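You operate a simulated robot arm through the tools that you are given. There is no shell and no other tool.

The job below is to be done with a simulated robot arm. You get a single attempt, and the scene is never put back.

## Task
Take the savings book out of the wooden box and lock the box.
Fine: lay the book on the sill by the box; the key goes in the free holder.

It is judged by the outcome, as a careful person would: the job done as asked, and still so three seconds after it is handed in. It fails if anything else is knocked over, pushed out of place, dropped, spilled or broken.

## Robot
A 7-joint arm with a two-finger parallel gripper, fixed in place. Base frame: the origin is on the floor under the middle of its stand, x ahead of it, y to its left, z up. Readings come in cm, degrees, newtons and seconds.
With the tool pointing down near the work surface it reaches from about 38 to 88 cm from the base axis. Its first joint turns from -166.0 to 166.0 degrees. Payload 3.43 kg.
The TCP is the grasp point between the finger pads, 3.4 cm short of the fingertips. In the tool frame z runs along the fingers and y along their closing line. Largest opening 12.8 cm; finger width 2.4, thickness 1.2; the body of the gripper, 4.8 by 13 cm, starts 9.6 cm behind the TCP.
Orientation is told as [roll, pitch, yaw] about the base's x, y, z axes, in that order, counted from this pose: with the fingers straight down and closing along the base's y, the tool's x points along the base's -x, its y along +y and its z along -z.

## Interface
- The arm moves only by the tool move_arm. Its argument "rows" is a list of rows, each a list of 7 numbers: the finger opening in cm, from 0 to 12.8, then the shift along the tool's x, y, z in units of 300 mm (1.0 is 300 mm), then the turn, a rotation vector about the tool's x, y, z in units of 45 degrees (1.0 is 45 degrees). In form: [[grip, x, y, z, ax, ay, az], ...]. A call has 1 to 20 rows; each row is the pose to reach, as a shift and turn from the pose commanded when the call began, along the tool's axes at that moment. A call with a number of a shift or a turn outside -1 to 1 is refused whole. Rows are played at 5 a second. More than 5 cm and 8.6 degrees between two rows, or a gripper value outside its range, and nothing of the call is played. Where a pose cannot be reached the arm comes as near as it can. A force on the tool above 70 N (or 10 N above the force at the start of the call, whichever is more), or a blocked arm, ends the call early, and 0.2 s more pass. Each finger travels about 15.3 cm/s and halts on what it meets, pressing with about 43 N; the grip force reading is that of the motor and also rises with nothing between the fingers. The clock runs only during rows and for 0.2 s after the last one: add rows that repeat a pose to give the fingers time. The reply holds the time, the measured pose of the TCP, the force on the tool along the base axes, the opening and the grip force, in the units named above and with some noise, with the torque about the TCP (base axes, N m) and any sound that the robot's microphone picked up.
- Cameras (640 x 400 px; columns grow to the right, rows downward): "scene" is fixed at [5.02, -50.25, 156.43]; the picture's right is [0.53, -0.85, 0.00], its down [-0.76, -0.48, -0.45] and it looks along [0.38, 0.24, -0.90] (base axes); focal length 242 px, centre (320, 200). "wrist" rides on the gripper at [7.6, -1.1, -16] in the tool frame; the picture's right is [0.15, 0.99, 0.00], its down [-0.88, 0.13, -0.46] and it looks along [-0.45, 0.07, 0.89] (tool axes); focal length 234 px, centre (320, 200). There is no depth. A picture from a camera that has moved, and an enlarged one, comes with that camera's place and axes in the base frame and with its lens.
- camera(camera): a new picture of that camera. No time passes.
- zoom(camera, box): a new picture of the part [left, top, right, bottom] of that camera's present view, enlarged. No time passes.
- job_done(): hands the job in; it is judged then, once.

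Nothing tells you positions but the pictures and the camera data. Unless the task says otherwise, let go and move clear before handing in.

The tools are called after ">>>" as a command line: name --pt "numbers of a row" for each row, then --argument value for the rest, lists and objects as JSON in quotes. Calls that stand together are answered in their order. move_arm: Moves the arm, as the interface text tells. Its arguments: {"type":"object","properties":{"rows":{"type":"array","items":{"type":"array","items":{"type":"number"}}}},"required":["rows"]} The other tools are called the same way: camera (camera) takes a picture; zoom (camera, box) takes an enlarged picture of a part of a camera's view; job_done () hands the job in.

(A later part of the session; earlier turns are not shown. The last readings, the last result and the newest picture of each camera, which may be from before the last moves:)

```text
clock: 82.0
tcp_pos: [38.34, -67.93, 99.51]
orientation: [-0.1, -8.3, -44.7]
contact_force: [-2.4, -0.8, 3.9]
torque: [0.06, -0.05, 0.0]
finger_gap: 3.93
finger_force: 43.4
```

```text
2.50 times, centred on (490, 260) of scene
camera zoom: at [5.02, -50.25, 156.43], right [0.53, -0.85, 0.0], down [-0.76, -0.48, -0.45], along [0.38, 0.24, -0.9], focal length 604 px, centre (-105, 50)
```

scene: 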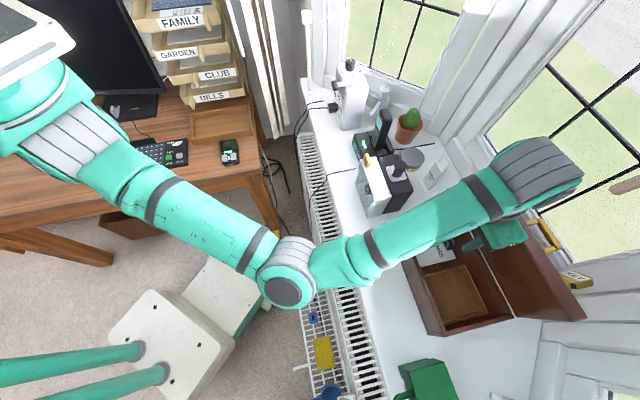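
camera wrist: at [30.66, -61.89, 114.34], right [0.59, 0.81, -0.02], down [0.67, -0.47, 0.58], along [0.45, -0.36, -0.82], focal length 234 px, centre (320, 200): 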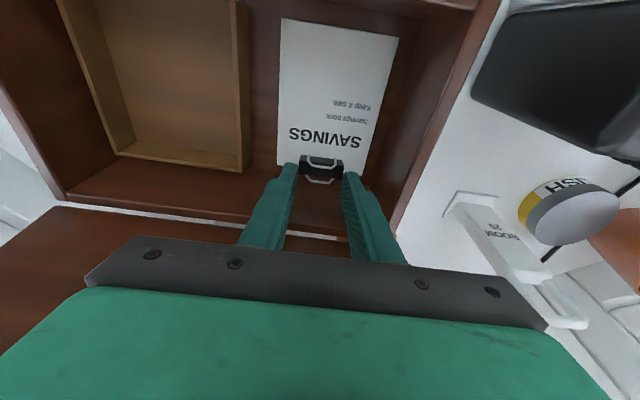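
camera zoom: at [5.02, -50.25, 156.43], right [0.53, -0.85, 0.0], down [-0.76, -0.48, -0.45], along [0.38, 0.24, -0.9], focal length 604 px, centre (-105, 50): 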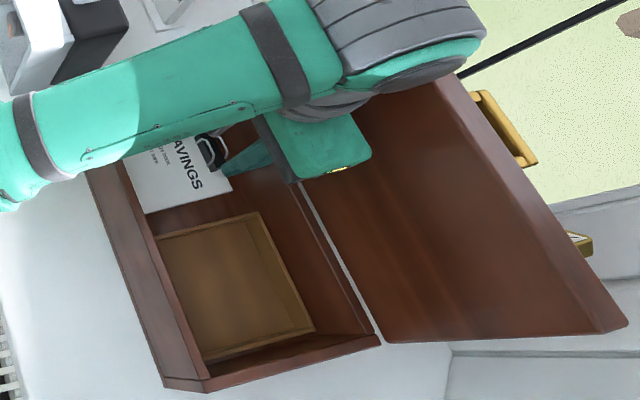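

>>> zoom --camera "wrist" --box '[285, 140, 355, 195]'

>>> zoom --camera "scene" --box '[400, 210, 480, 260]'

```text
7.27 times, centred on (320, 168) of wrist
camera zoom: at [30.66, -61.89, 114.34], right [0.59, 0.81, -0.02], down [0.67, -0.47, 0.58], along [0.45, -0.36, -0.82], focal length 1703 px, centre (320, 436)
```

zoom: 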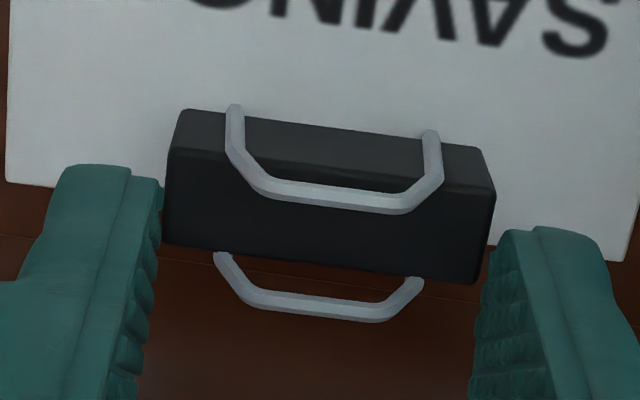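

```text
8.00 times, centred on (440, 235) of scene
camera zoom: at [5.02, -50.25, 156.43], right [0.53, -0.85, 0.0], down [-0.76, -0.48, -0.45], along [0.38, 0.24, -0.9], focal length 1933 px, centre (-640, -80)
```

zoom: 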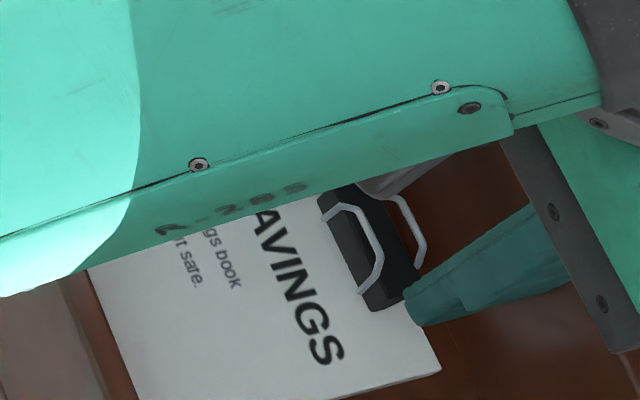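

The clip seems to have slid partly down between the fingertips during the lift. I'll lift a touch more to see whether it's still held.

>>> move_arm --pt "3.0 -0.002 0 -0.013 0 0 0" --pt "3.0 -0.002 0 -0.013 0 0 0"

>>> zoom --camera "wrist" --box '[285, 140, 355, 195]'

>>> zoom --camera "scene" --box '[400, 210, 480, 260]'

```text
clock: 82.5
tcp_pos: [38.61, -67.8, 99.94]
orientation: [-0.1, -8.2, -44.4]
contact_force: [0.8, 1.2, -1.2]
torque: [-0.05, 0.05, 0.0]
finger_gap: 3.89
finger_force: 43.0
```

```text
7.27 times, centred on (320, 168) of wrist
camera zoom: at [30.86, -61.76, 114.65], right [0.59, 0.81, -0.02], down [0.67, -0.47, 0.58], along [0.46, -0.35, -0.82], focal length 1703 px, centre (320, 436)
```

zoom: 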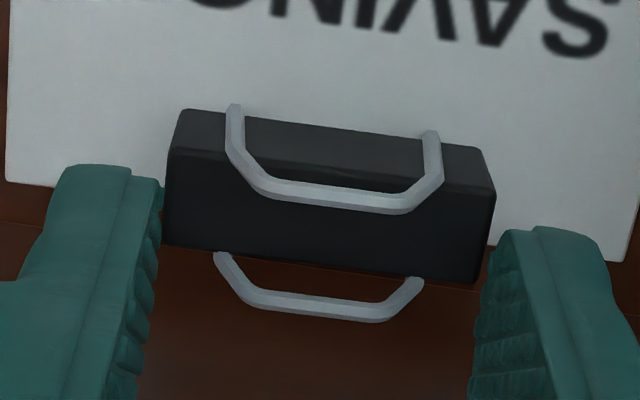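

```text
8.00 times, centred on (440, 235) of scene
camera zoom: at [5.02, -50.25, 156.43], right [0.53, -0.85, 0.0], down [-0.76, -0.48, -0.45], along [0.38, 0.24, -0.9], focal length 1933 px, centre (-640, -80)
```

zoom: 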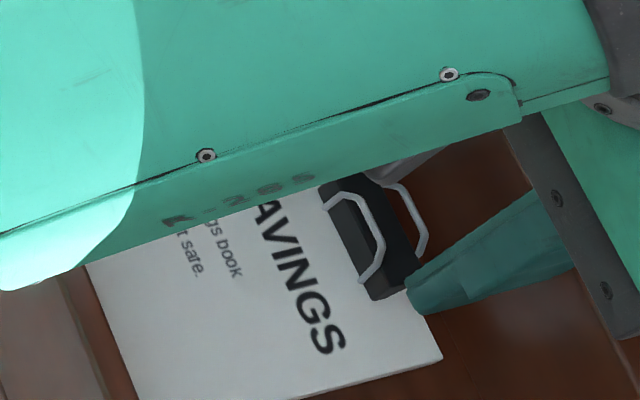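

It's being carried now, but the clip sits off-center at the very fingertips. For safety I'll set it back down and regrip deeper with the tool vertical.

>>> move_arm --pt "3.0 0.003 0 0.025 0 0 0" --pt "3.0 0.006 0 0.05 0 0 0" --pt "3.0 0.009 0 0.07 0 0 0" --pt "3.0 0.009 0 0.07 0 0 0"

>>> zoom --camera "wrist" --box '[285, 140, 355, 195]'

>>> zoom --camera "scene" --box '[400, 210, 480, 260]'

```text
clock: 83.5
tcp_pos: [38.11, -67.96, 98.12]
orientation: [-0.3, -8.4, -44.7]
contact_force: [3.0, -6.5, 39.3]
torque: [-0.17, -0.32, 0.05]
finger_gap: 3.88
finger_force: 43.2
```

```text
7.27 times, centred on (320, 168) of wrist
camera zoom: at [30.51, -61.86, 112.75], right [0.59, 0.81, -0.03], down [0.66, -0.47, 0.58], along [0.46, -0.36, -0.81], focal length 1703 px, centre (320, 436)
```

zoom: 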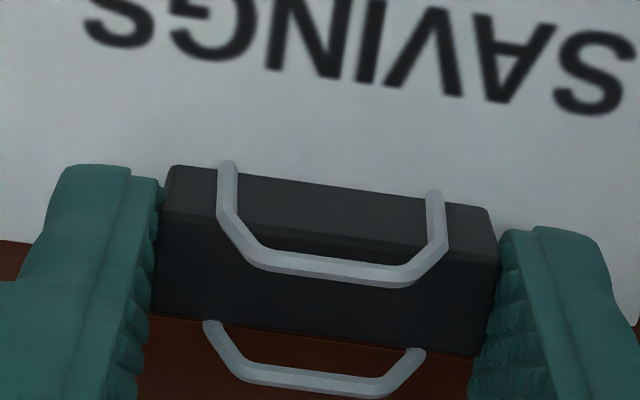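

```text
8.00 times, centred on (440, 235) of scene
camera zoom: at [5.02, -50.25, 156.43], right [0.53, -0.85, 0.0], down [-0.76, -0.48, -0.45], along [0.38, 0.24, -0.9], focal length 1933 px, centre (-640, -80)
```

zoom: 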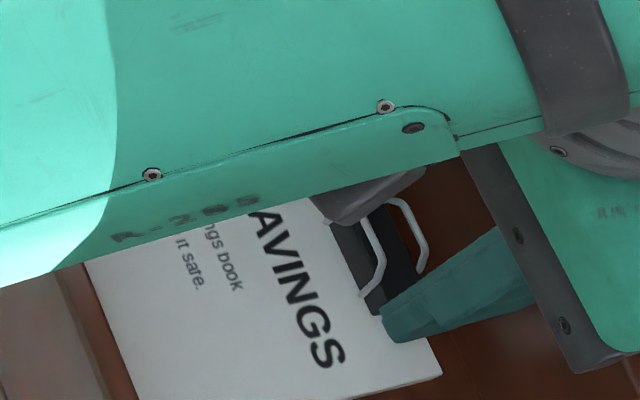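

>>> move_arm --pt "3.6 0 0 -0.01 0 0 0" --pt "4.6 0 0 -0.015 0 0 0" --pt "5.2 0 0 -0.03 0 0.06 0" --pt "5.2 -0.006 0 -0.04 0 0.12 0" --pt "5.2 -0.012 0 -0.04 0 0.182 0" --pt "5.2 -0.012 0 -0.04 0 0.182 0"

>>> zoom --camera "wrist" --box '[260, 130, 380, 220]'

>>> zoom --camera "scene" --box '[380, 180, 600, 340]'

```text
clock: 85.0
tcp_pos: [38.26, -68.04, 98.94]
orientation: [0.0, 0.0, -44.6]
contact_force: [-3.8, 1.0, -0.3]
torque: [-0.09, -0.26, -0.11]
finger_gap: 5.2
finger_force: 0.1
```

```text
4.44 times, centred on (320, 175) of wrist
camera zoom: at [32.21, -63.64, 114.94], right [0.59, 0.81, 0.0], down [0.72, -0.53, 0.46], along [0.37, -0.27, -0.89], focal length 1041 px, centre (320, 311)
```

zoom: 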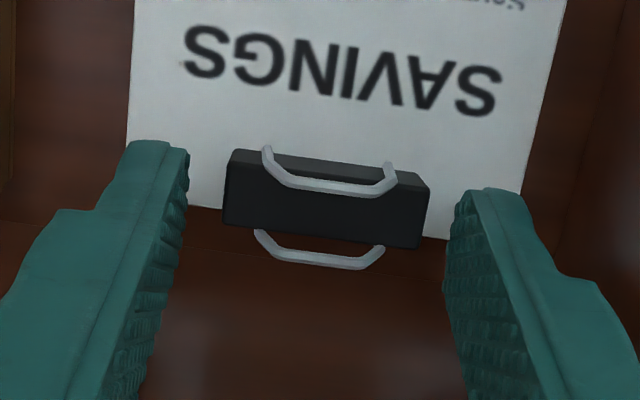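

```text
2.50 times, centred on (490, 260) of scene
camera zoom: at [5.02, -50.25, 156.43], right [0.53, -0.85, 0.0], down [-0.76, -0.48, -0.45], along [0.38, 0.24, -0.9], focal length 604 px, centre (-105, 50)
```

zoom: 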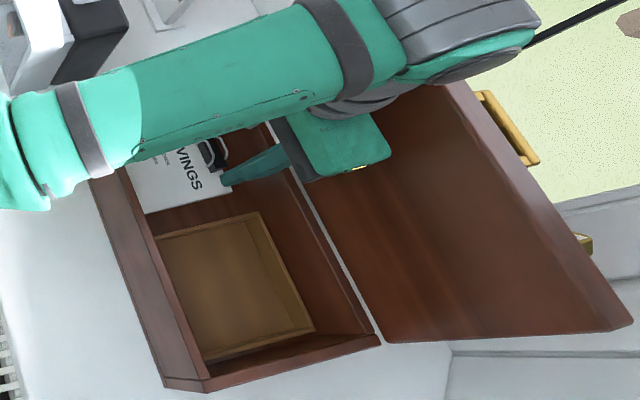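

>>> move_arm --pt "5.2 0.003 0.006 0.015 0 0 0" --pt "5.2 0.003 0.006 0.03 0 0 0" --pt "5.2 0.003 0.006 0.042 0 0 0" --pt "5.2 0.003 0.006 0.042 0 0 0"

>>> move_arm --pt "5.2 0 0 0.005 0 0 0" --pt "5.2 0 0 0.01 0 0 0" --pt "5.2 0 0 0.01 0 0 0"

>>> zoom --camera "wrist" --box '[260, 130, 380, 220]'

```text
clock: 86.0
tcp_pos: [38.48, -67.79, 97.72]
orientation: [-0.1, 0.0, -44.5]
contact_force: [-0.2, -0.5, -0.4]
torque: [0.01, -0.03, -0.04]
finger_gap: 5.21
finger_force: 0.2
```

```text
clock: 86.8
tcp_pos: [38.51, -67.82, 97.21]
orientation: [0.0, 0.0, -44.6]
contact_force: [-2.5, 1.0, -0.1]
torque: [-0.05, -0.11, -0.04]
finger_gap: 5.22
finger_force: 0.2
```

```text
4.44 times, centred on (320, 175) of wrist
camera zoom: at [32.42, -63.36, 113.39], right [0.59, 0.81, 0.0], down [0.72, -0.52, 0.46], along [0.37, -0.27, -0.89], focal length 1041 px, centre (320, 311)
```

zoom: 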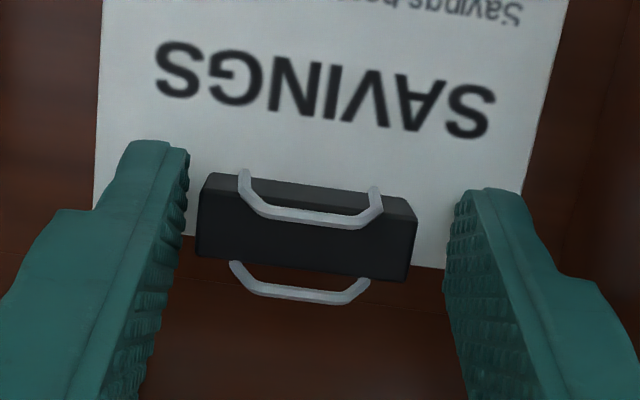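

>>> move_arm --pt "5.2 0 -0.004 0 0 0 0" --pt "5.0 0 -0.007 0 0 0 0" --pt "4.4 0 -0.007 0 0 0 0" --pt "4.0 0 -0.007 0 0 0 0" --pt "3.4 0 -0.007 0 0 0 0" --pt "3.0 0 -0.007 0 0 0 0" --pt "3.0 0 -0.007 0 0 0 0"

>>> zoom --camera "wrist" --box '[260, 130, 380, 220]'

```text
clock: 88.3
tcp_pos: [38.21, -68.06, 97.58]
orientation: [-0.1, -0.1, -44.7]
contact_force: [-8.8, 2.3, 1.1]
torque: [-0.34, -0.97, -0.3]
finger_gap: 3.92
finger_force: 42.4
```

```text
4.44 times, centred on (320, 175) of wrist
camera zoom: at [32.21, -63.6, 113.45], right [0.59, 0.81, 0.0], down [0.72, -0.53, 0.46], along [0.37, -0.27, -0.89], focal length 1041 px, centre (320, 311)
```

zoom: 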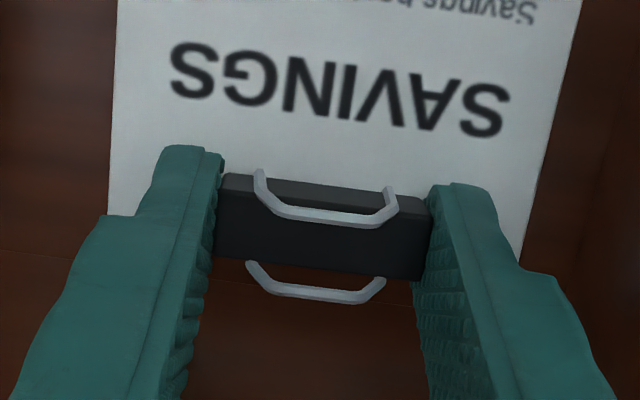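

>>> move_arm --pt "3.0 0.003 0 -0.01 0 0 0" --pt "3.0 0.006 0 -0.02 0 0 0" --pt "3.0 0.01 0 -0.033 0 0 0" --pt "3.0 0.01 0 -0.033 0 0 0"

>>> zoom --camera "wrist" --box '[260, 130, 380, 220]'

>>> zoom --camera "scene" --box '[380, 180, 600, 340]'

```text
clock: 89.3
tcp_pos: [38.24, -67.77, 98.42]
orientation: [-0.1, 0.0, -44.4]
contact_force: [-0.5, -0.1, 0.0]
torque: [-0.02, 0.01, 0.01]
finger_gap: 3.9
finger_force: 42.8
```

```text
4.44 times, centred on (320, 175) of wrist
camera zoom: at [32.25, -63.24, 114.35], right [0.59, 0.81, 0.0], down [0.72, -0.52, 0.46], along [0.37, -0.27, -0.89], focal length 1041 px, centre (320, 311)
```

zoom: 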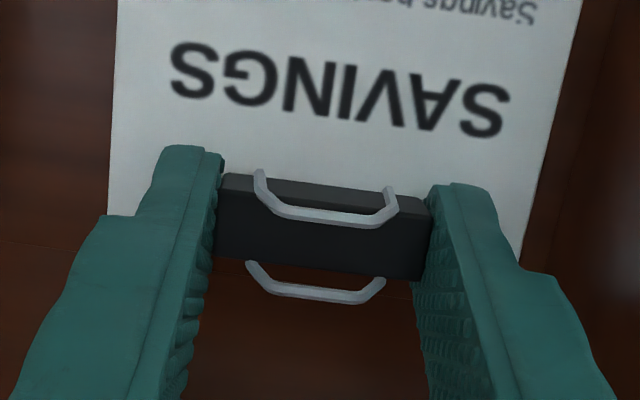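

```text
2.50 times, centred on (490, 260) of scene
camera zoom: at [5.02, -50.25, 156.43], right [0.53, -0.85, 0.0], down [-0.76, -0.48, -0.45], along [0.38, 0.24, -0.9], focal length 604 px, centre (-105, 50)
```

zoom: 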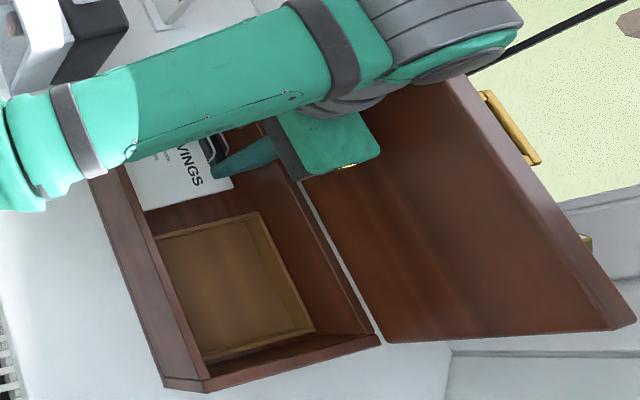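

Now there's no slip, and the book rises level with the gripper. I'll lift it straight out of the box.

>>> move_arm --pt "3.0 0 0 -0.04 0 0 0" --pt "3.0 0 0 -0.08 0 0 0" --pt "3.0 0 0 -0.12 0 0 0" --pt "3.0 0 0 -0.12 0 0 0"

>>> zoom --camera "wrist" --box '[230, 60, 410, 220]'

>>> zoom --camera "scene" --box '[380, 180, 600, 340]'

```text
clock: 90.3
tcp_pos: [38.04, -67.78, 102.13]
orientation: [-0.2, 0.1, -44.6]
contact_force: [0.6, 0.1, -0.5]
torque: [-0.03, -0.03, -0.03]
finger_gap: 3.93
finger_force: 42.8
```

```text
2.50 times, centred on (320, 140) of wrist
camera zoom: at [32.07, -63.34, 118.07], right [0.59, 0.81, 0.0], down [0.72, -0.52, 0.46], along [0.37, -0.27, -0.89], focal length 585 px, centre (320, 350)
```

zoom: 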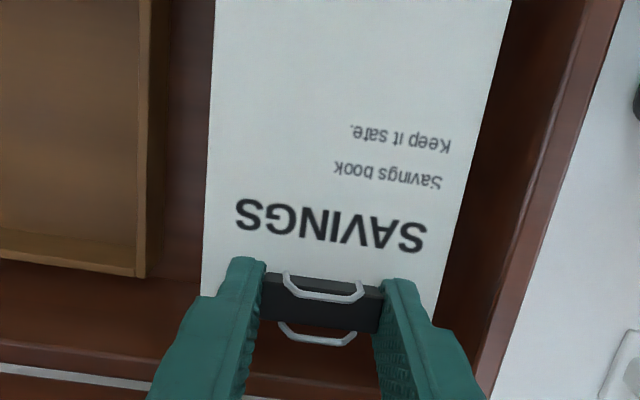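

```text
2.50 times, centred on (490, 260) of scene
camera zoom: at [5.02, -50.25, 156.43], right [0.53, -0.85, 0.0], down [-0.76, -0.48, -0.45], along [0.38, 0.24, -0.9], focal length 604 px, centre (-105, 50)
```

zoom: 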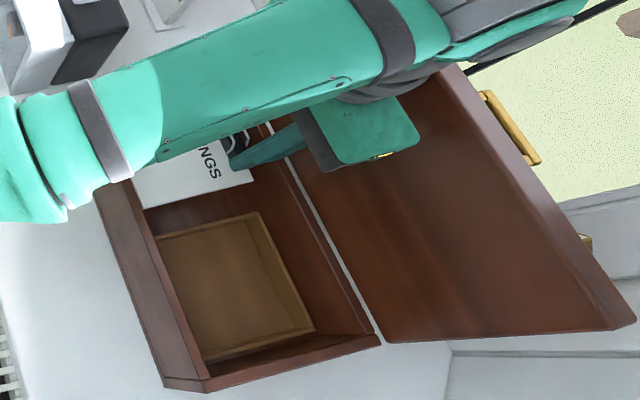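

>>> move_arm --pt "3.0 0 0 -0.05 0 0 0" --pt "3.0 0 0 -0.1 0 0 0" --pt "3.0 0 0 -0.15 0 0 0" --pt "3.0 0 0 -0.2 0 0 0" --pt "3.0 0 0 -0.25 0 0 0" --pt "3.0 0 0 -0.25 0 0 0"

>>> camera --camera "wrist"

>>> camera --camera "scene"

```text
clock: 91.8
tcp_pos: [38.17, -67.82, 109.5]
orientation: [-0.1, 0.0, -44.7]
contact_force: [-0.2, 0.2, -0.8]
torque: [-0.04, -0.01, -0.01]
finger_gap: 3.9
finger_force: 43.1
```

```text
taken
camera wrist: at [32.18, -63.37, 125.5], right [0.59, 0.81, 0.0], down [0.72, -0.53, 0.46], along [0.37, -0.27, -0.89], focal length 234 px, centre (320, 200)
```

wrist: 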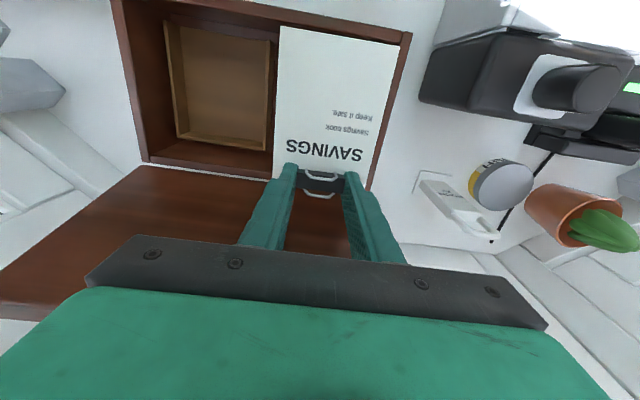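

```text
taken
```

scene: 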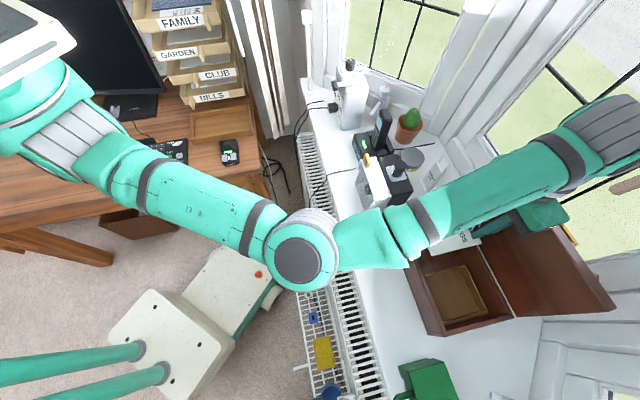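

The book is out. I'll carry it to the sill in front of the box, turning it so its long side runs along the sill.

>>> move_arm --pt "3.0 0.1 -0.06 0 0 0 0.0" --pt "3.0 0.2 -0.13 0 0 0 0.1" --pt "3.0 0.3 -0.2 0 0 0 0.25" --pt "3.0 0.4 -0.26 0 0 0 0.42" --pt "3.0 0.5 -0.33 0 0 0 0.6" --pt "3.0 0.58 -0.38 0 0 0 0.78" --pt "3.0 0.61 -0.397 0 0 0 0.93" --pt "3.0 0.61 -0.397 0 0 0 1.0"

>>> move_arm --pt "3.0 0 0 0 0 0 0.15" --pt "3.0 0 0 0 0 0 0.3" --pt "3.0 0 0 0 0 0 0.45" --pt "3.0 0 0 0 0 0 0.6" --pt "3.0 0 0 0 0 0 0.75" --pt "3.0 0 0 0 0 0 0.9" --pt "3.0 0 0 0 0 0 1.0" --pt "3.0 0 0 0 0 0 1.0"

>>> camera --camera "wrist"

>>> camera --camera "scene"

```text
clock: 93.5
tcp_pos: [16.85, -63.42, 109.43]
orientation: [0.0, -0.1, -89.7]
contact_force: [-0.3, -0.1, -1.2]
torque: [-0.03, 0.04, 0.01]
finger_gap: 3.9
finger_force: 43.2
```

```text
clock: 95.3
tcp_pos: [16.78, -63.53, 109.49]
orientation: [0.1, -0.2, -134.7]
contact_force: [-1.0, 0.0, -1.0]
torque: [-0.02, -0.01, 0.02]
finger_gap: 3.91
finger_force: 43.1
```

```text
taken
camera wrist: at [21.34, -57.36, 125.51], right [0.81, -0.59, 0.0], down [-0.53, -0.72, 0.46], along [-0.27, -0.37, -0.89], focal length 234 px, centre (320, 200)
```

wrist: 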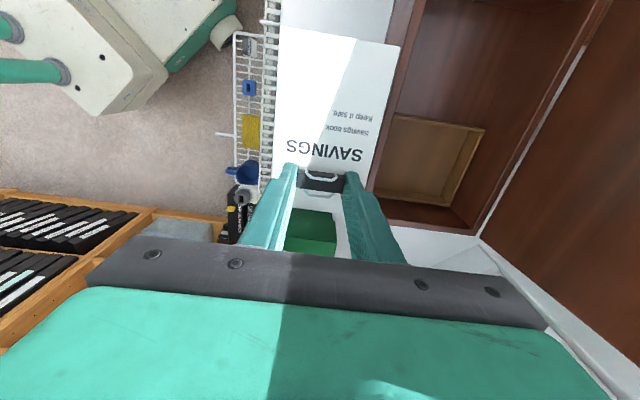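

```text
taken
```

scene: 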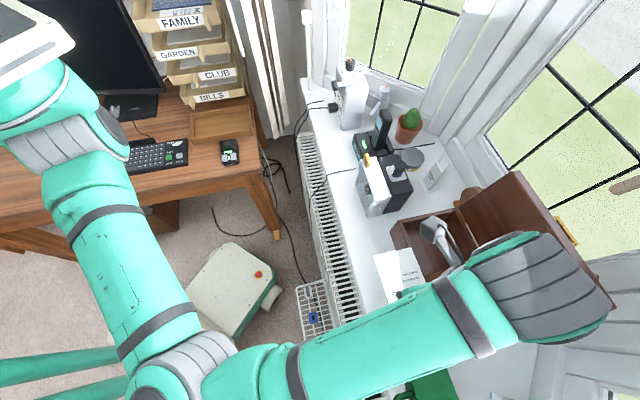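

The book hovers in front of the box, parallel to the sill. I'll lower it, slowly near the surface.

>>> move_arm --pt "3.0 0 0 0.08 0 0 0" --pt "3.0 0 0 0.16 0 0 0" --pt "3.0 0 0 0.24 0 0 0" --pt "3.0 0 0 0.31 0 0 0" --pt "3.0 0 0 0.367 0 0 0" --pt "3.0 0 0 0.367 0 0 0"

>>> move_arm --pt "3.0 0 0 0.015 0 0 0" --pt "3.0 0 0 0.03 0 0 0" --pt "3.0 0 0 0.04 0 0 0" --pt "3.0 0 0 0.04 0 0 0"

>>> zoom --camera "wrist" --box '[230, 20, 420, 220]'

>>> zoom --camera "scene" --box '[330, 200, 490, 340]'

```text
clock: 96.8
tcp_pos: [16.67, -63.54, 98.52]
orientation: [0.1, -0.1, -134.6]
contact_force: [-0.7, -0.8, -0.9]
torque: [-0.01, 0.01, 0.02]
finger_gap: 3.91
finger_force: 42.1
```

```text
clock: 97.8
tcp_pos: [16.8, -63.45, 97.34]
orientation: [0.2, 0.0, -134.7]
contact_force: [0.8, 0.6, -0.4]
torque: [-0.02, 0.0, 0.01]
finger_gap: 3.92
finger_force: 43.4
```

```text
2.00 times, centred on (325, 120) of wrist
camera zoom: at [21.33, -57.32, 113.29], right [0.81, -0.59, 0.0], down [-0.53, -0.72, 0.46], along [-0.27, -0.37, -0.89], focal length 468 px, centre (310, 360)
```

zoom: 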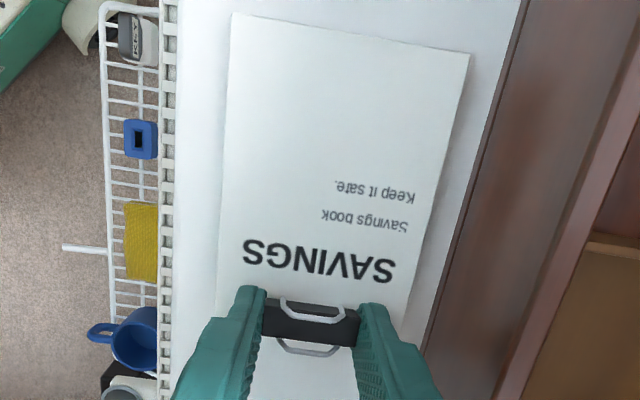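

```text
2.86 times, centred on (410, 270) of scene
camera zoom: at [5.02, -50.25, 156.43], right [0.53, -0.85, 0.0], down [-0.76, -0.48, -0.45], along [0.38, 0.24, -0.9], focal length 690 px, centre (63, 0)
```

zoom: 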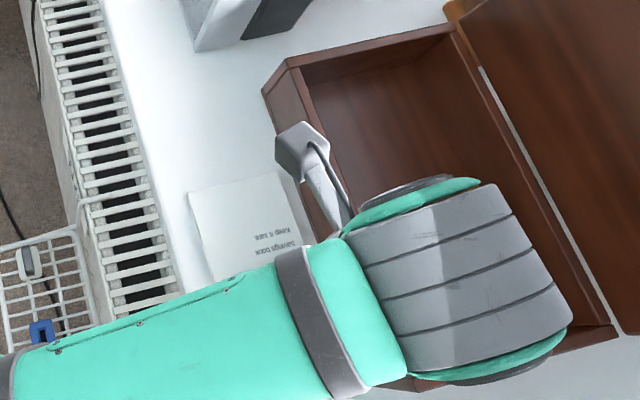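

>>> move_arm --pt "3.0 0 0 0.013 0 0 0" --pt "3.0 0 0 0.025 0 0 0" --pt "3.0 0 0 0.025 0 0 0"

>>> move_arm --pt "3.0 0 0 0.007 0 0 0" --pt "3.0 0 0 0.013 0 0 0" --pt "3.0 0 0 0.013 0 0 0"

```text
clock: 98.5
tcp_pos: [16.78, -63.43, 96.54]
orientation: [0.1, 0.0, -134.6]
contact_force: [0.4, 0.4, -0.6]
torque: [-0.05, 0.04, 0.03]
finger_gap: 3.89
finger_force: 42.9
```

```text
clock: 99.3
tcp_pos: [16.63, -63.45, 96.51]
orientation: [0.2, -0.2, -134.6]
contact_force: [1.0, 2.1, 31.1]
torque: [0.92, -0.35, 0.0]
finger_gap: 3.9
finger_force: 43.4
```

The book has touched the sill. I'll ease the pressure and release.

>>> move_arm --pt "3.0 0 0 -0.004 0 0 0" --pt "3.0 0 0 -0.008 0 0 0" --pt "3.0 0 0 -0.008 0 0 0"

>>> move_arm --pt "4.0 0 0 0 0 0 0" --pt "4.6 0 0 0 0 0 0" --pt "5.4 0 0 0 0 0 0" --pt "5.4 0 0 0 0 0 0"

>>> zoom --camera "wrist" --box '[230, 20, 420, 220]'

```text
clock: 100.2
tcp_pos: [16.71, -63.53, 96.36]
orientation: [0.1, -0.1, -134.6]
contact_force: [1.7, -2.8, 8.8]
torque: [-0.33, -0.1, 0.0]
finger_gap: 3.91
finger_force: 42.8
```

```text
clock: 101.2
tcp_pos: [16.69, -63.55, 96.46]
orientation: [0.0, -0.1, -134.6]
contact_force: [0.1, -0.2, -0.6]
torque: [-0.01, 0.03, 0.03]
finger_gap: 5.43
finger_force: 0.1
```

```text
2.00 times, centred on (325, 120) of wrist
camera zoom: at [21.35, -57.36, 112.43], right [0.81, -0.59, 0.0], down [-0.53, -0.72, 0.46], along [-0.27, -0.37, -0.89], focal length 468 px, centre (310, 360)
```

zoom: 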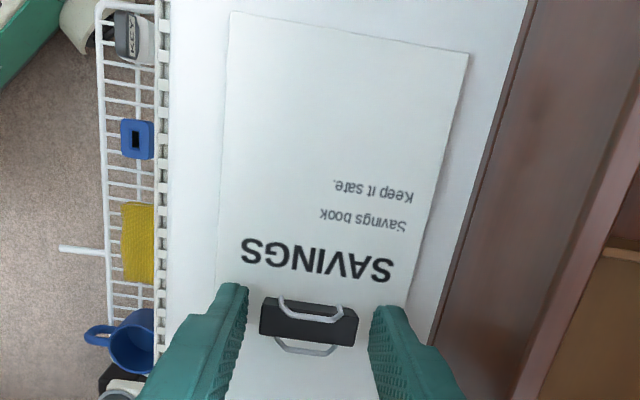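

The book is lying flat on the sill by the box. I'll rise clear of it and turn back to close the lid.

>>> move_arm --pt "5.4 0 0 -0.04 0 0 0" --pt "5.4 0 0 -0.12 0 0 0" --pt "5.4 0 0 -0.25 0 0 0" --pt "5 0 0 -0.4 0 0 0" --pt "4 0 0 -0.55 0 0 0" --pt "3 0 0 -0.7 0 0 0" --pt "2 0 0 -0.85 0 0 0" --pt "2 0 0 -0.9 0 0 0"

>>> move_arm --pt "1 0 0 0 0 0 -0.17" --pt "0 0 0 0 0 0 -0.34" --pt "0 0 0 0 0 0 -0.51" --pt "0 0 0 0 0 0 -0.68" --pt "0 0 0 0 0 0 -0.85" --pt "0 0 0 0 0 0 -1.0"

>>> move_arm --pt "0 0 0 0 0 0 -0.17" --pt "0 0 0 0 0 0 -0.34" --pt "0 0 0 0 0 0 -0.51" --pt "0 0 0 0 0 0 -0.68" --pt "0 0 0 0 0 0 -0.85" --pt "0 0 0 0 0 0 -0.99" --pt "0 0 0 0 0 0 -0.99"

>>> camera --camera "wrist"

>>> camera --camera "scene"

```text
clock: 103.0
tcp_pos: [16.67, -63.53, 123.54]
orientation: [0.0, 0.0, -134.7]
contact_force: [-0.1, 0.4, -0.7]
torque: [0.0, -0.01, 0.0]
finger_gap: 1.99
finger_force: 0.1
```

```text
clock: 104.3
tcp_pos: [16.76, -63.46, 123.44]
orientation: [0.1, 0.0, -89.5]
contact_force: [-0.2, 0.3, -0.5]
torque: [-0.03, 0.01, -0.02]
finger_gap: 0.0
finger_force: 32.6
```

```text
clock: 106.0
tcp_pos: [16.83, -63.4, 123.4]
orientation: [-0.1, -0.1, -44.9]
contact_force: [0.3, -0.2, -0.1]
torque: [0.03, 0.01, -0.02]
finger_gap: 0.0
finger_force: 33.2
```

```text
taken
camera wrist: at [10.69, -58.88, 139.38], right [0.6, 0.8, 0.0], down [0.72, -0.53, 0.46], along [0.37, -0.27, -0.89], focal length 234 px, centre (320, 200)
```

wrist: 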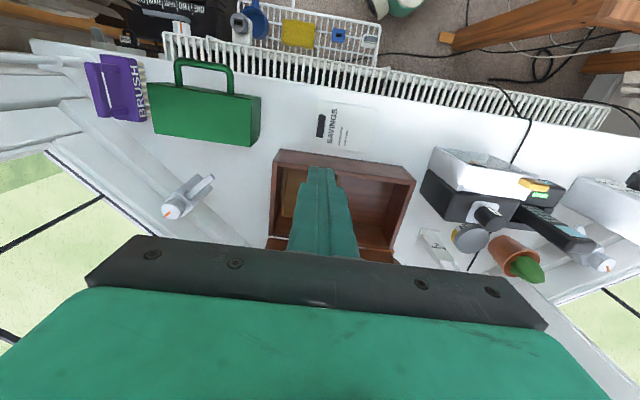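

```text
taken
```

scene: 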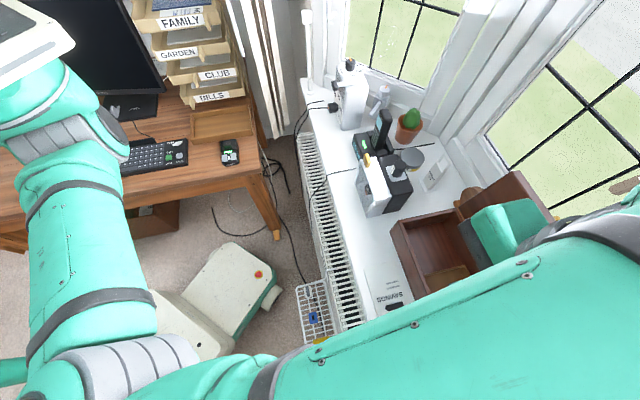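

>>> move_arm --pt "0 -0.11 0.06 -0.02 0 -0.08 0" --pt "0 -0.22 0.12 -0.02 0 -0.16 0" --pt "0 -0.33 0.18 -0.02 0 -0.24 0" --pt "0 -0.44 0.24 -0.01 0 -0.32 0" --pt "0 -0.55 0.3 0 0 -0.4 0" --pt "0 -0.66 0.36 0.01 0 -0.48 0" --pt "0 -0.7 0.42 0.02 0 -0.556 0" --pt "0 -0.7 0.473 0.03 0 -0.556 0" --pt "0 -0.7 0.473 0.03 0 -0.556 0"

>>> camera --camera "wrist"

>>> camera --camera "scene"

```text
clock: 108.0
tcp_pos: [41.72, -67.98, 122.45]
orientation: [-0.1, -25.1, -45.0]
contact_force: [-0.8, -0.1, 0.8]
torque: [0.01, 0.03, 0.03]
finger_gap: 0.0
finger_force: 33.4
```

```text
taken
camera wrist: at [31.37, -59.33, 133.69], right [0.61, 0.79, -0.06], down [0.52, -0.33, 0.79], along [0.6, -0.51, -0.61], focal length 234 px, centre (320, 200)
```

wrist: 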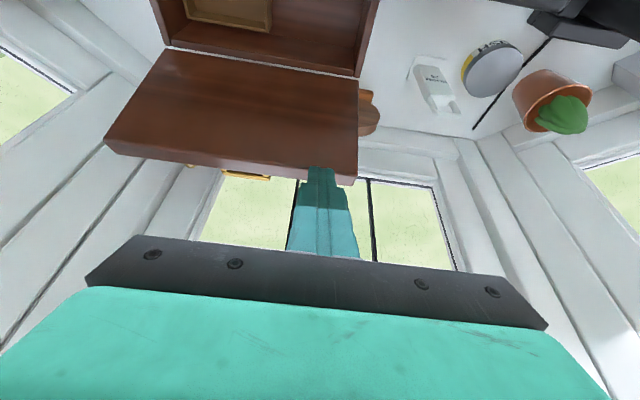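

```text
taken
```

scene: 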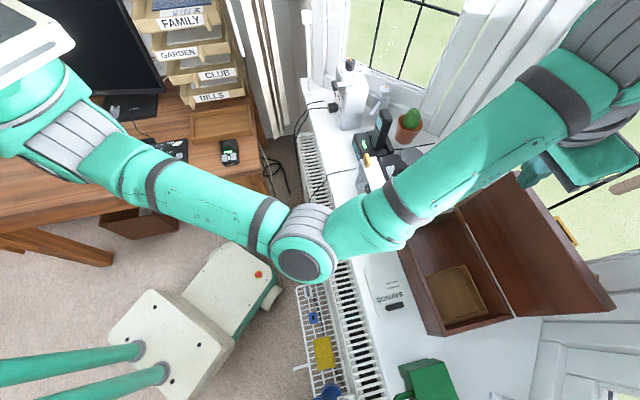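

>>> move_arm --pt "0 -0.06 0 0.028 0 0 0" --pt "0 -0.12 0 0.056 0 0 0" --pt "0 -0.175 0 0.082 0 0 0" --pt "0 -0.175 0 0.082 0 0 0"

>>> camera --camera "wrist"

>>> zoom --camera "scene" --box '[380, 140, 640, 320]'

```text
clock: 109.0
tcp_pos: [45.75, -72.4, 122.54]
orientation: [-0.1, -25.0, -45.0]
contact_force: [-0.5, -0.6, 0.6]
torque: [-0.01, 0.03, -0.03]
finger_gap: 0.0
finger_force: 32.6
```

```text
taken
camera wrist: at [35.41, -63.52, 133.83], right [0.61, 0.79, -0.06], down [0.52, -0.33, 0.79], along [0.6, -0.51, -0.61], focal length 234 px, centre (320, 200)
```

wrist: 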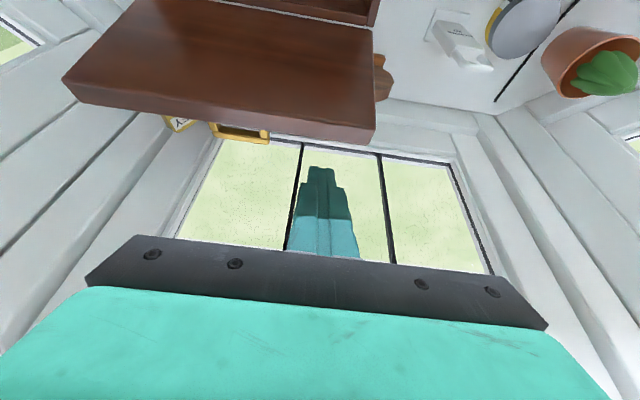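

```text
2.22 times, centred on (510, 230) of scene
camera zoom: at [5.02, -50.25, 156.43], right [0.53, -0.85, 0.0], down [-0.76, -0.48, -0.45], along [0.38, 0.24, -0.9], focal length 537 px, centre (-102, 133)
```

zoom: 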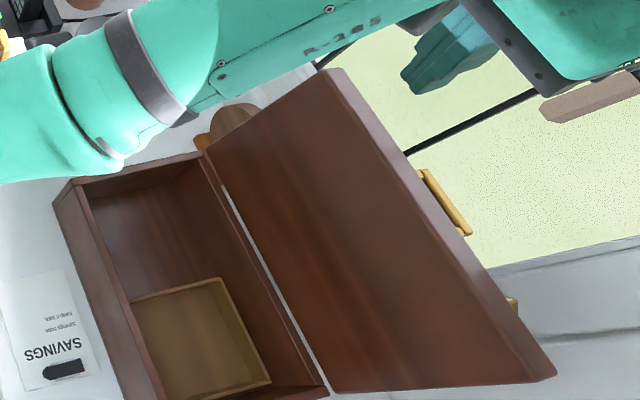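

>>> move_arm --pt "0 0.0 0 0.04 0 0 0" --pt "0 0.02 0 0.08 0 0 0" --pt "0 0.047 0 0.133 0 0 0" --pt "0 0.047 0 0.133 0 0 0"

>>> camera --camera "wrist"

>>> zoom --camera "scene" --box '[380, 140, 640, 320]'

```text
clock: 110.0
tcp_pos: [46.05, -72.67, 118.35]
orientation: [-0.1, -25.0, -45.0]
contact_force: [2.6, -0.4, 1.5]
torque: [-0.06, -0.03, -0.03]
finger_gap: 0.0
finger_force: 32.9
```

```text
taken
camera wrist: at [35.69, -63.88, 129.6], right [0.61, 0.79, -0.06], down [0.52, -0.33, 0.79], along [0.6, -0.51, -0.61], focal length 234 px, centre (320, 200)
```

wrist: 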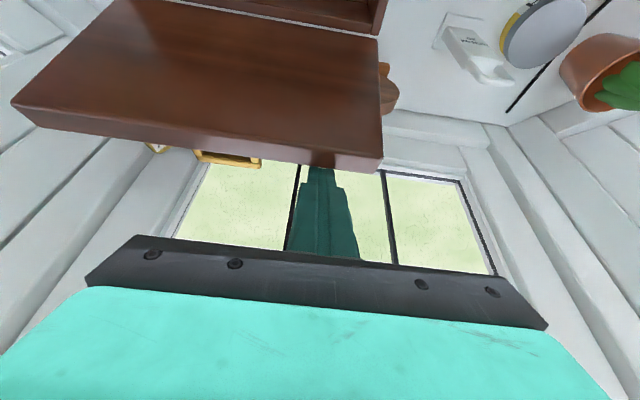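

```text
2.22 times, centred on (510, 230) of scene
camera zoom: at [5.02, -50.25, 156.43], right [0.53, -0.85, 0.0], down [-0.76, -0.48, -0.45], along [0.38, 0.24, -0.9], focal length 537 px, centre (-102, 133)
```

zoom: 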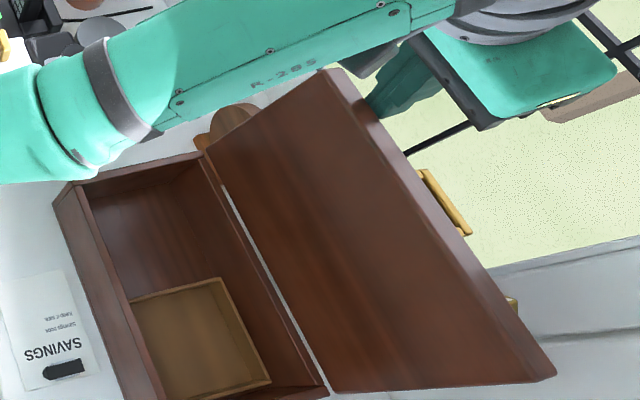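

The fingertips are behind the lid's top edge. I'll pull it forward gently.

>>> move_arm --pt "0 0.03 0 -0.014 0 0 0" --pt "0 0.06 0 -0.028 0 0 0" --pt "0 0.09 0 -0.042 0 0 0" --pt "0 0.12 0 -0.056 0 0 0" --pt "0 0.12 0 -0.056 0 0 0"

>>> camera --camera "wrist"

>>> zoom --camera "scene" --box '[380, 140, 640, 320]'

```text
clock: 111.2
tcp_pos: [43.05, -69.74, 118.17]
orientation: [-0.1, -25.0, -45.1]
contact_force: [-0.6, -0.6, 0.0]
torque: [0.0, 0.01, -0.01]
finger_gap: 0.0
finger_force: 32.7
```

```text
taken
camera wrist: at [32.83, -61.03, 129.55], right [0.61, 0.79, -0.06], down [0.52, -0.34, 0.78], along [0.6, -0.51, -0.62], focal length 234 px, centre (320, 200)
```

wrist: 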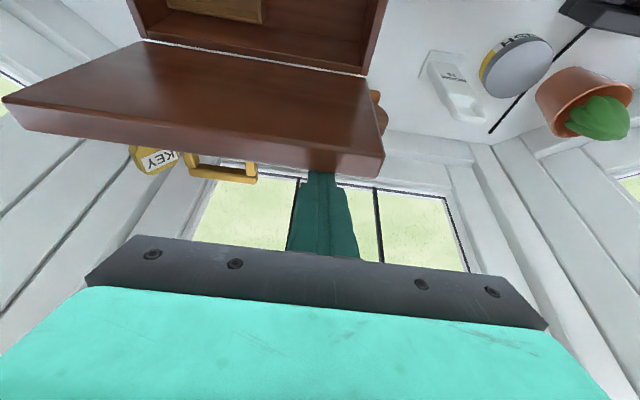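

```text
2.22 times, centred on (510, 230) of scene
camera zoom: at [5.02, -50.25, 156.43], right [0.53, -0.85, 0.0], down [-0.76, -0.48, -0.45], along [0.38, 0.24, -0.9], focal length 537 px, centre (-102, 133)
```

zoom: 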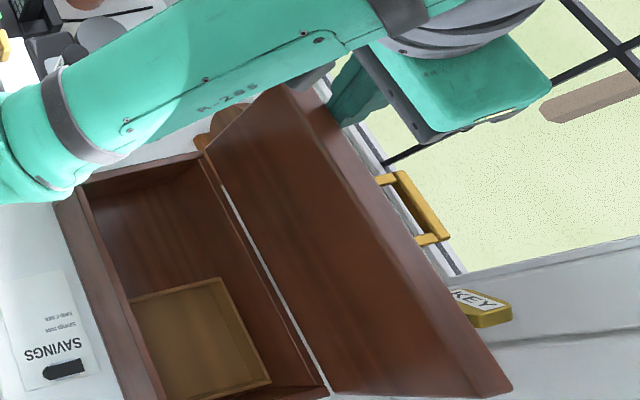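

>>> move_arm --pt "0 0.035 0 -0.016 0 0 0" --pt "0 0.07 0 -0.032 0 0 0" --pt "0 0.105 0 -0.048 0 0 0" --pt "0 0.14 0 -0.064 0 0 0" --pt "0 0.14 0 -0.064 0 0 0"

>>> camera --camera "wrist"

>>> zoom --camera "scene" --box '[380, 140, 640, 320]'

```text
clock: 112.3
tcp_pos: [39.82, -66.53, 118.18]
orientation: [0.0, -25.1, -45.0]
contact_force: [0.6, -0.2, -0.5]
torque: [0.03, -0.02, -0.02]
finger_gap: 0.0
finger_force: 33.3
```

```text
taken
camera wrist: at [29.5, -57.77, 129.52], right [0.61, 0.79, -0.06], down [0.52, -0.34, 0.79], along [0.6, -0.51, -0.62], focal length 234 px, centre (320, 200)
```

wrist: 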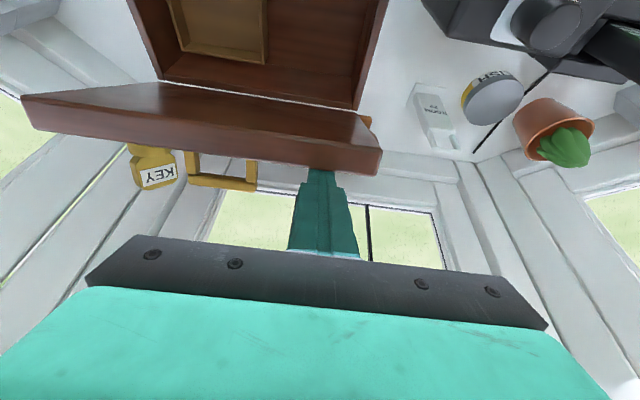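

```text
2.22 times, centred on (510, 230) of scene
camera zoom: at [5.02, -50.25, 156.43], right [0.53, -0.85, 0.0], down [-0.76, -0.48, -0.45], along [0.38, 0.24, -0.9], focal length 537 px, centre (-102, 133)
```

zoom: 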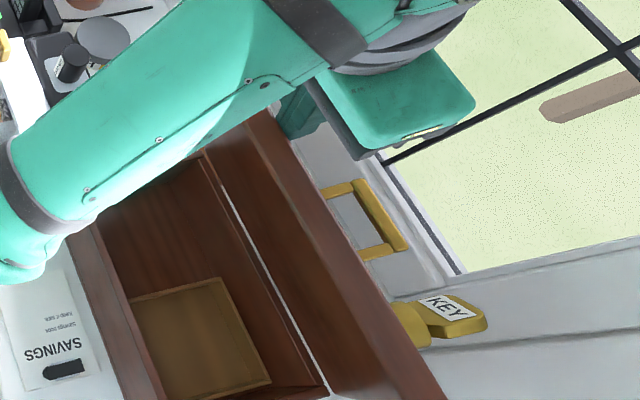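

The lid is at about 65°. I'll straighten the tool to vertical and keep guiding the lid down from behind.

>>> move_arm --pt "0 0.0056 0 0.0121 0 0.178 0" --pt "0 0.0129 0 0.0197 0 0.356 0" --pt "0 0.0262 0 0.0246 0 0.533 0" --pt "0 0.0516 0 0.0238 0 0.556 0" --pt "0 0.0859 0 0.0224 0 0.556 0" --pt "0 0.0859 0 0.0224 0 0.556 0"

>>> camera --camera "wrist"

>>> zoom --camera "scene" --box '[380, 140, 640, 320]'

```text
clock: 113.8
tcp_pos: [38.31, -65.16, 116.62]
orientation: [-0.1, 0.0, -45.1]
contact_force: [0.2, 0.5, 0.4]
torque: [0.0, 0.04, 0.0]
finger_gap: 0.0
finger_force: 33.3
```

```text
taken
camera wrist: at [32.31, -60.61, 132.54], right [0.6, 0.8, 0.0], down [0.71, -0.53, 0.46], along [0.36, -0.27, -0.89], focal length 234 px, centre (320, 200)
```

wrist: 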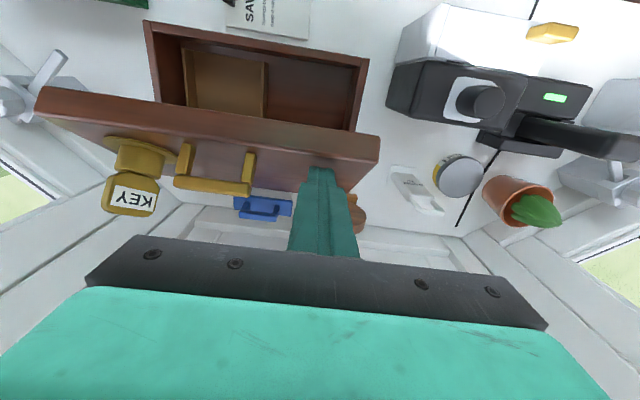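

```text
2.22 times, centred on (510, 230) of scene
camera zoom: at [5.02, -50.25, 156.43], right [0.53, -0.85, 0.0], down [-0.76, -0.48, -0.45], along [0.38, 0.24, -0.9], focal length 537 px, centre (-102, 133)
```

zoom: 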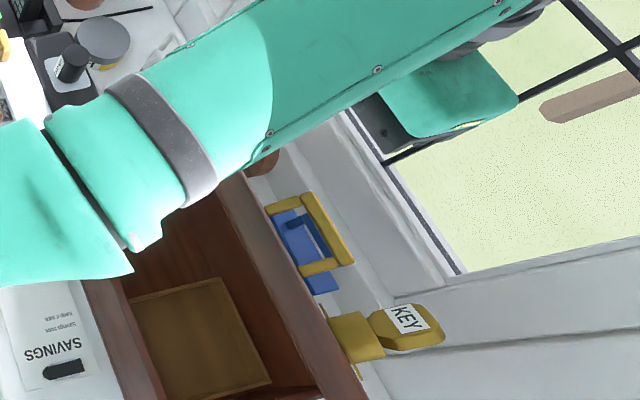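

>>> move_arm --pt "0 0.048 0 0.033 0 0 0" --pt "0 0.0923 0 0.07 0 0 0" --pt "0 0.116 0 0.094 0 0 0" --pt "0 0.138 0 0.12 0 0 0" --pt "0 0.138 0 0.12 0 0 0"

>>> camera --camera "wrist"

>>> zoom --camera "scene" --box '[380, 140, 640, 320]'

```text
clock: 115.0
tcp_pos: [35.5, -61.99, 113.05]
orientation: [-0.2, 0.0, -45.2]
contact_force: [-0.4, -0.4, 0.2]
torque: [0.02, -0.02, 0.02]
finger_gap: 0.0
finger_force: 33.2
```

```text
taken
camera wrist: at [29.35, -57.54, 128.95], right [0.6, 0.8, 0.0], down [0.71, -0.53, 0.46], along [0.36, -0.27, -0.89], focal length 234 px, centre (320, 200)
```

wrist: 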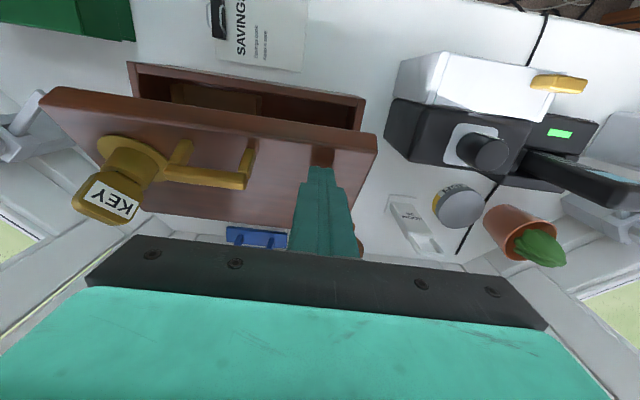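

```text
2.22 times, centred on (510, 230) of scene
camera zoom: at [5.02, -50.25, 156.43], right [0.53, -0.85, 0.0], down [-0.76, -0.48, -0.45], along [0.38, 0.24, -0.9], focal length 537 px, centre (-102, 133)
```

zoom: 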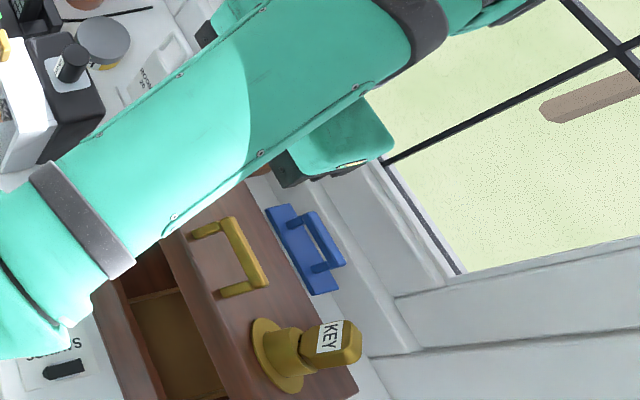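

>>> move_arm --pt "0 0.035 0 0.053 0 0 0" --pt "0 0.0637 0 0.105 0 0 0" --pt "0 0.075 0 0.135 0 0 0" --pt "0 0.082 0 0.158 0 0 0" --pt "0 0.082 0 0.158 0 0 0"

>>> camera --camera "wrist"

>>> zoom --camera "scene" --box '[380, 140, 640, 320]'

```text
clock: 116.2
tcp_pos: [33.89, -60.48, 108.26]
orientation: [-0.1, -0.1, -45.1]
contact_force: [0.0, 0.2, 0.1]
torque: [-0.01, -0.01, 0.04]
finger_gap: 0.01
finger_force: 32.8
```

```text
taken
camera wrist: at [27.75, -55.97, 124.2], right [0.6, 0.8, 0.0], down [0.71, -0.53, 0.46], along [0.36, -0.27, -0.89], focal length 234 px, centre (320, 200)
```

wrist: 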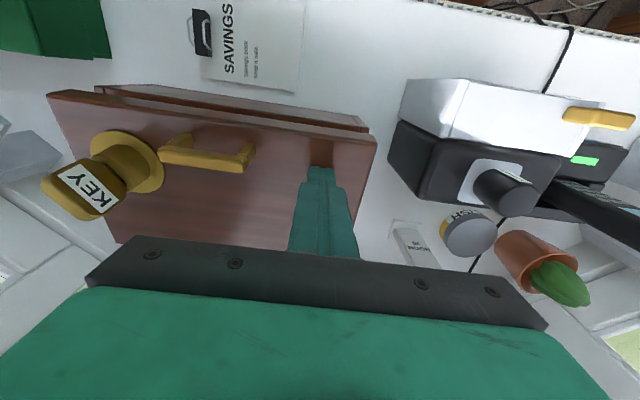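

```text
2.22 times, centred on (510, 230) of scene
camera zoom: at [5.02, -50.25, 156.43], right [0.53, -0.85, 0.0], down [-0.76, -0.48, -0.45], along [0.38, 0.24, -0.9], focal length 537 px, centre (-102, 133)
```

zoom: 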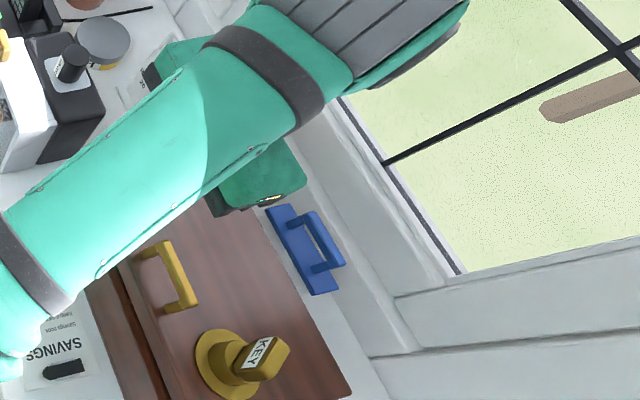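

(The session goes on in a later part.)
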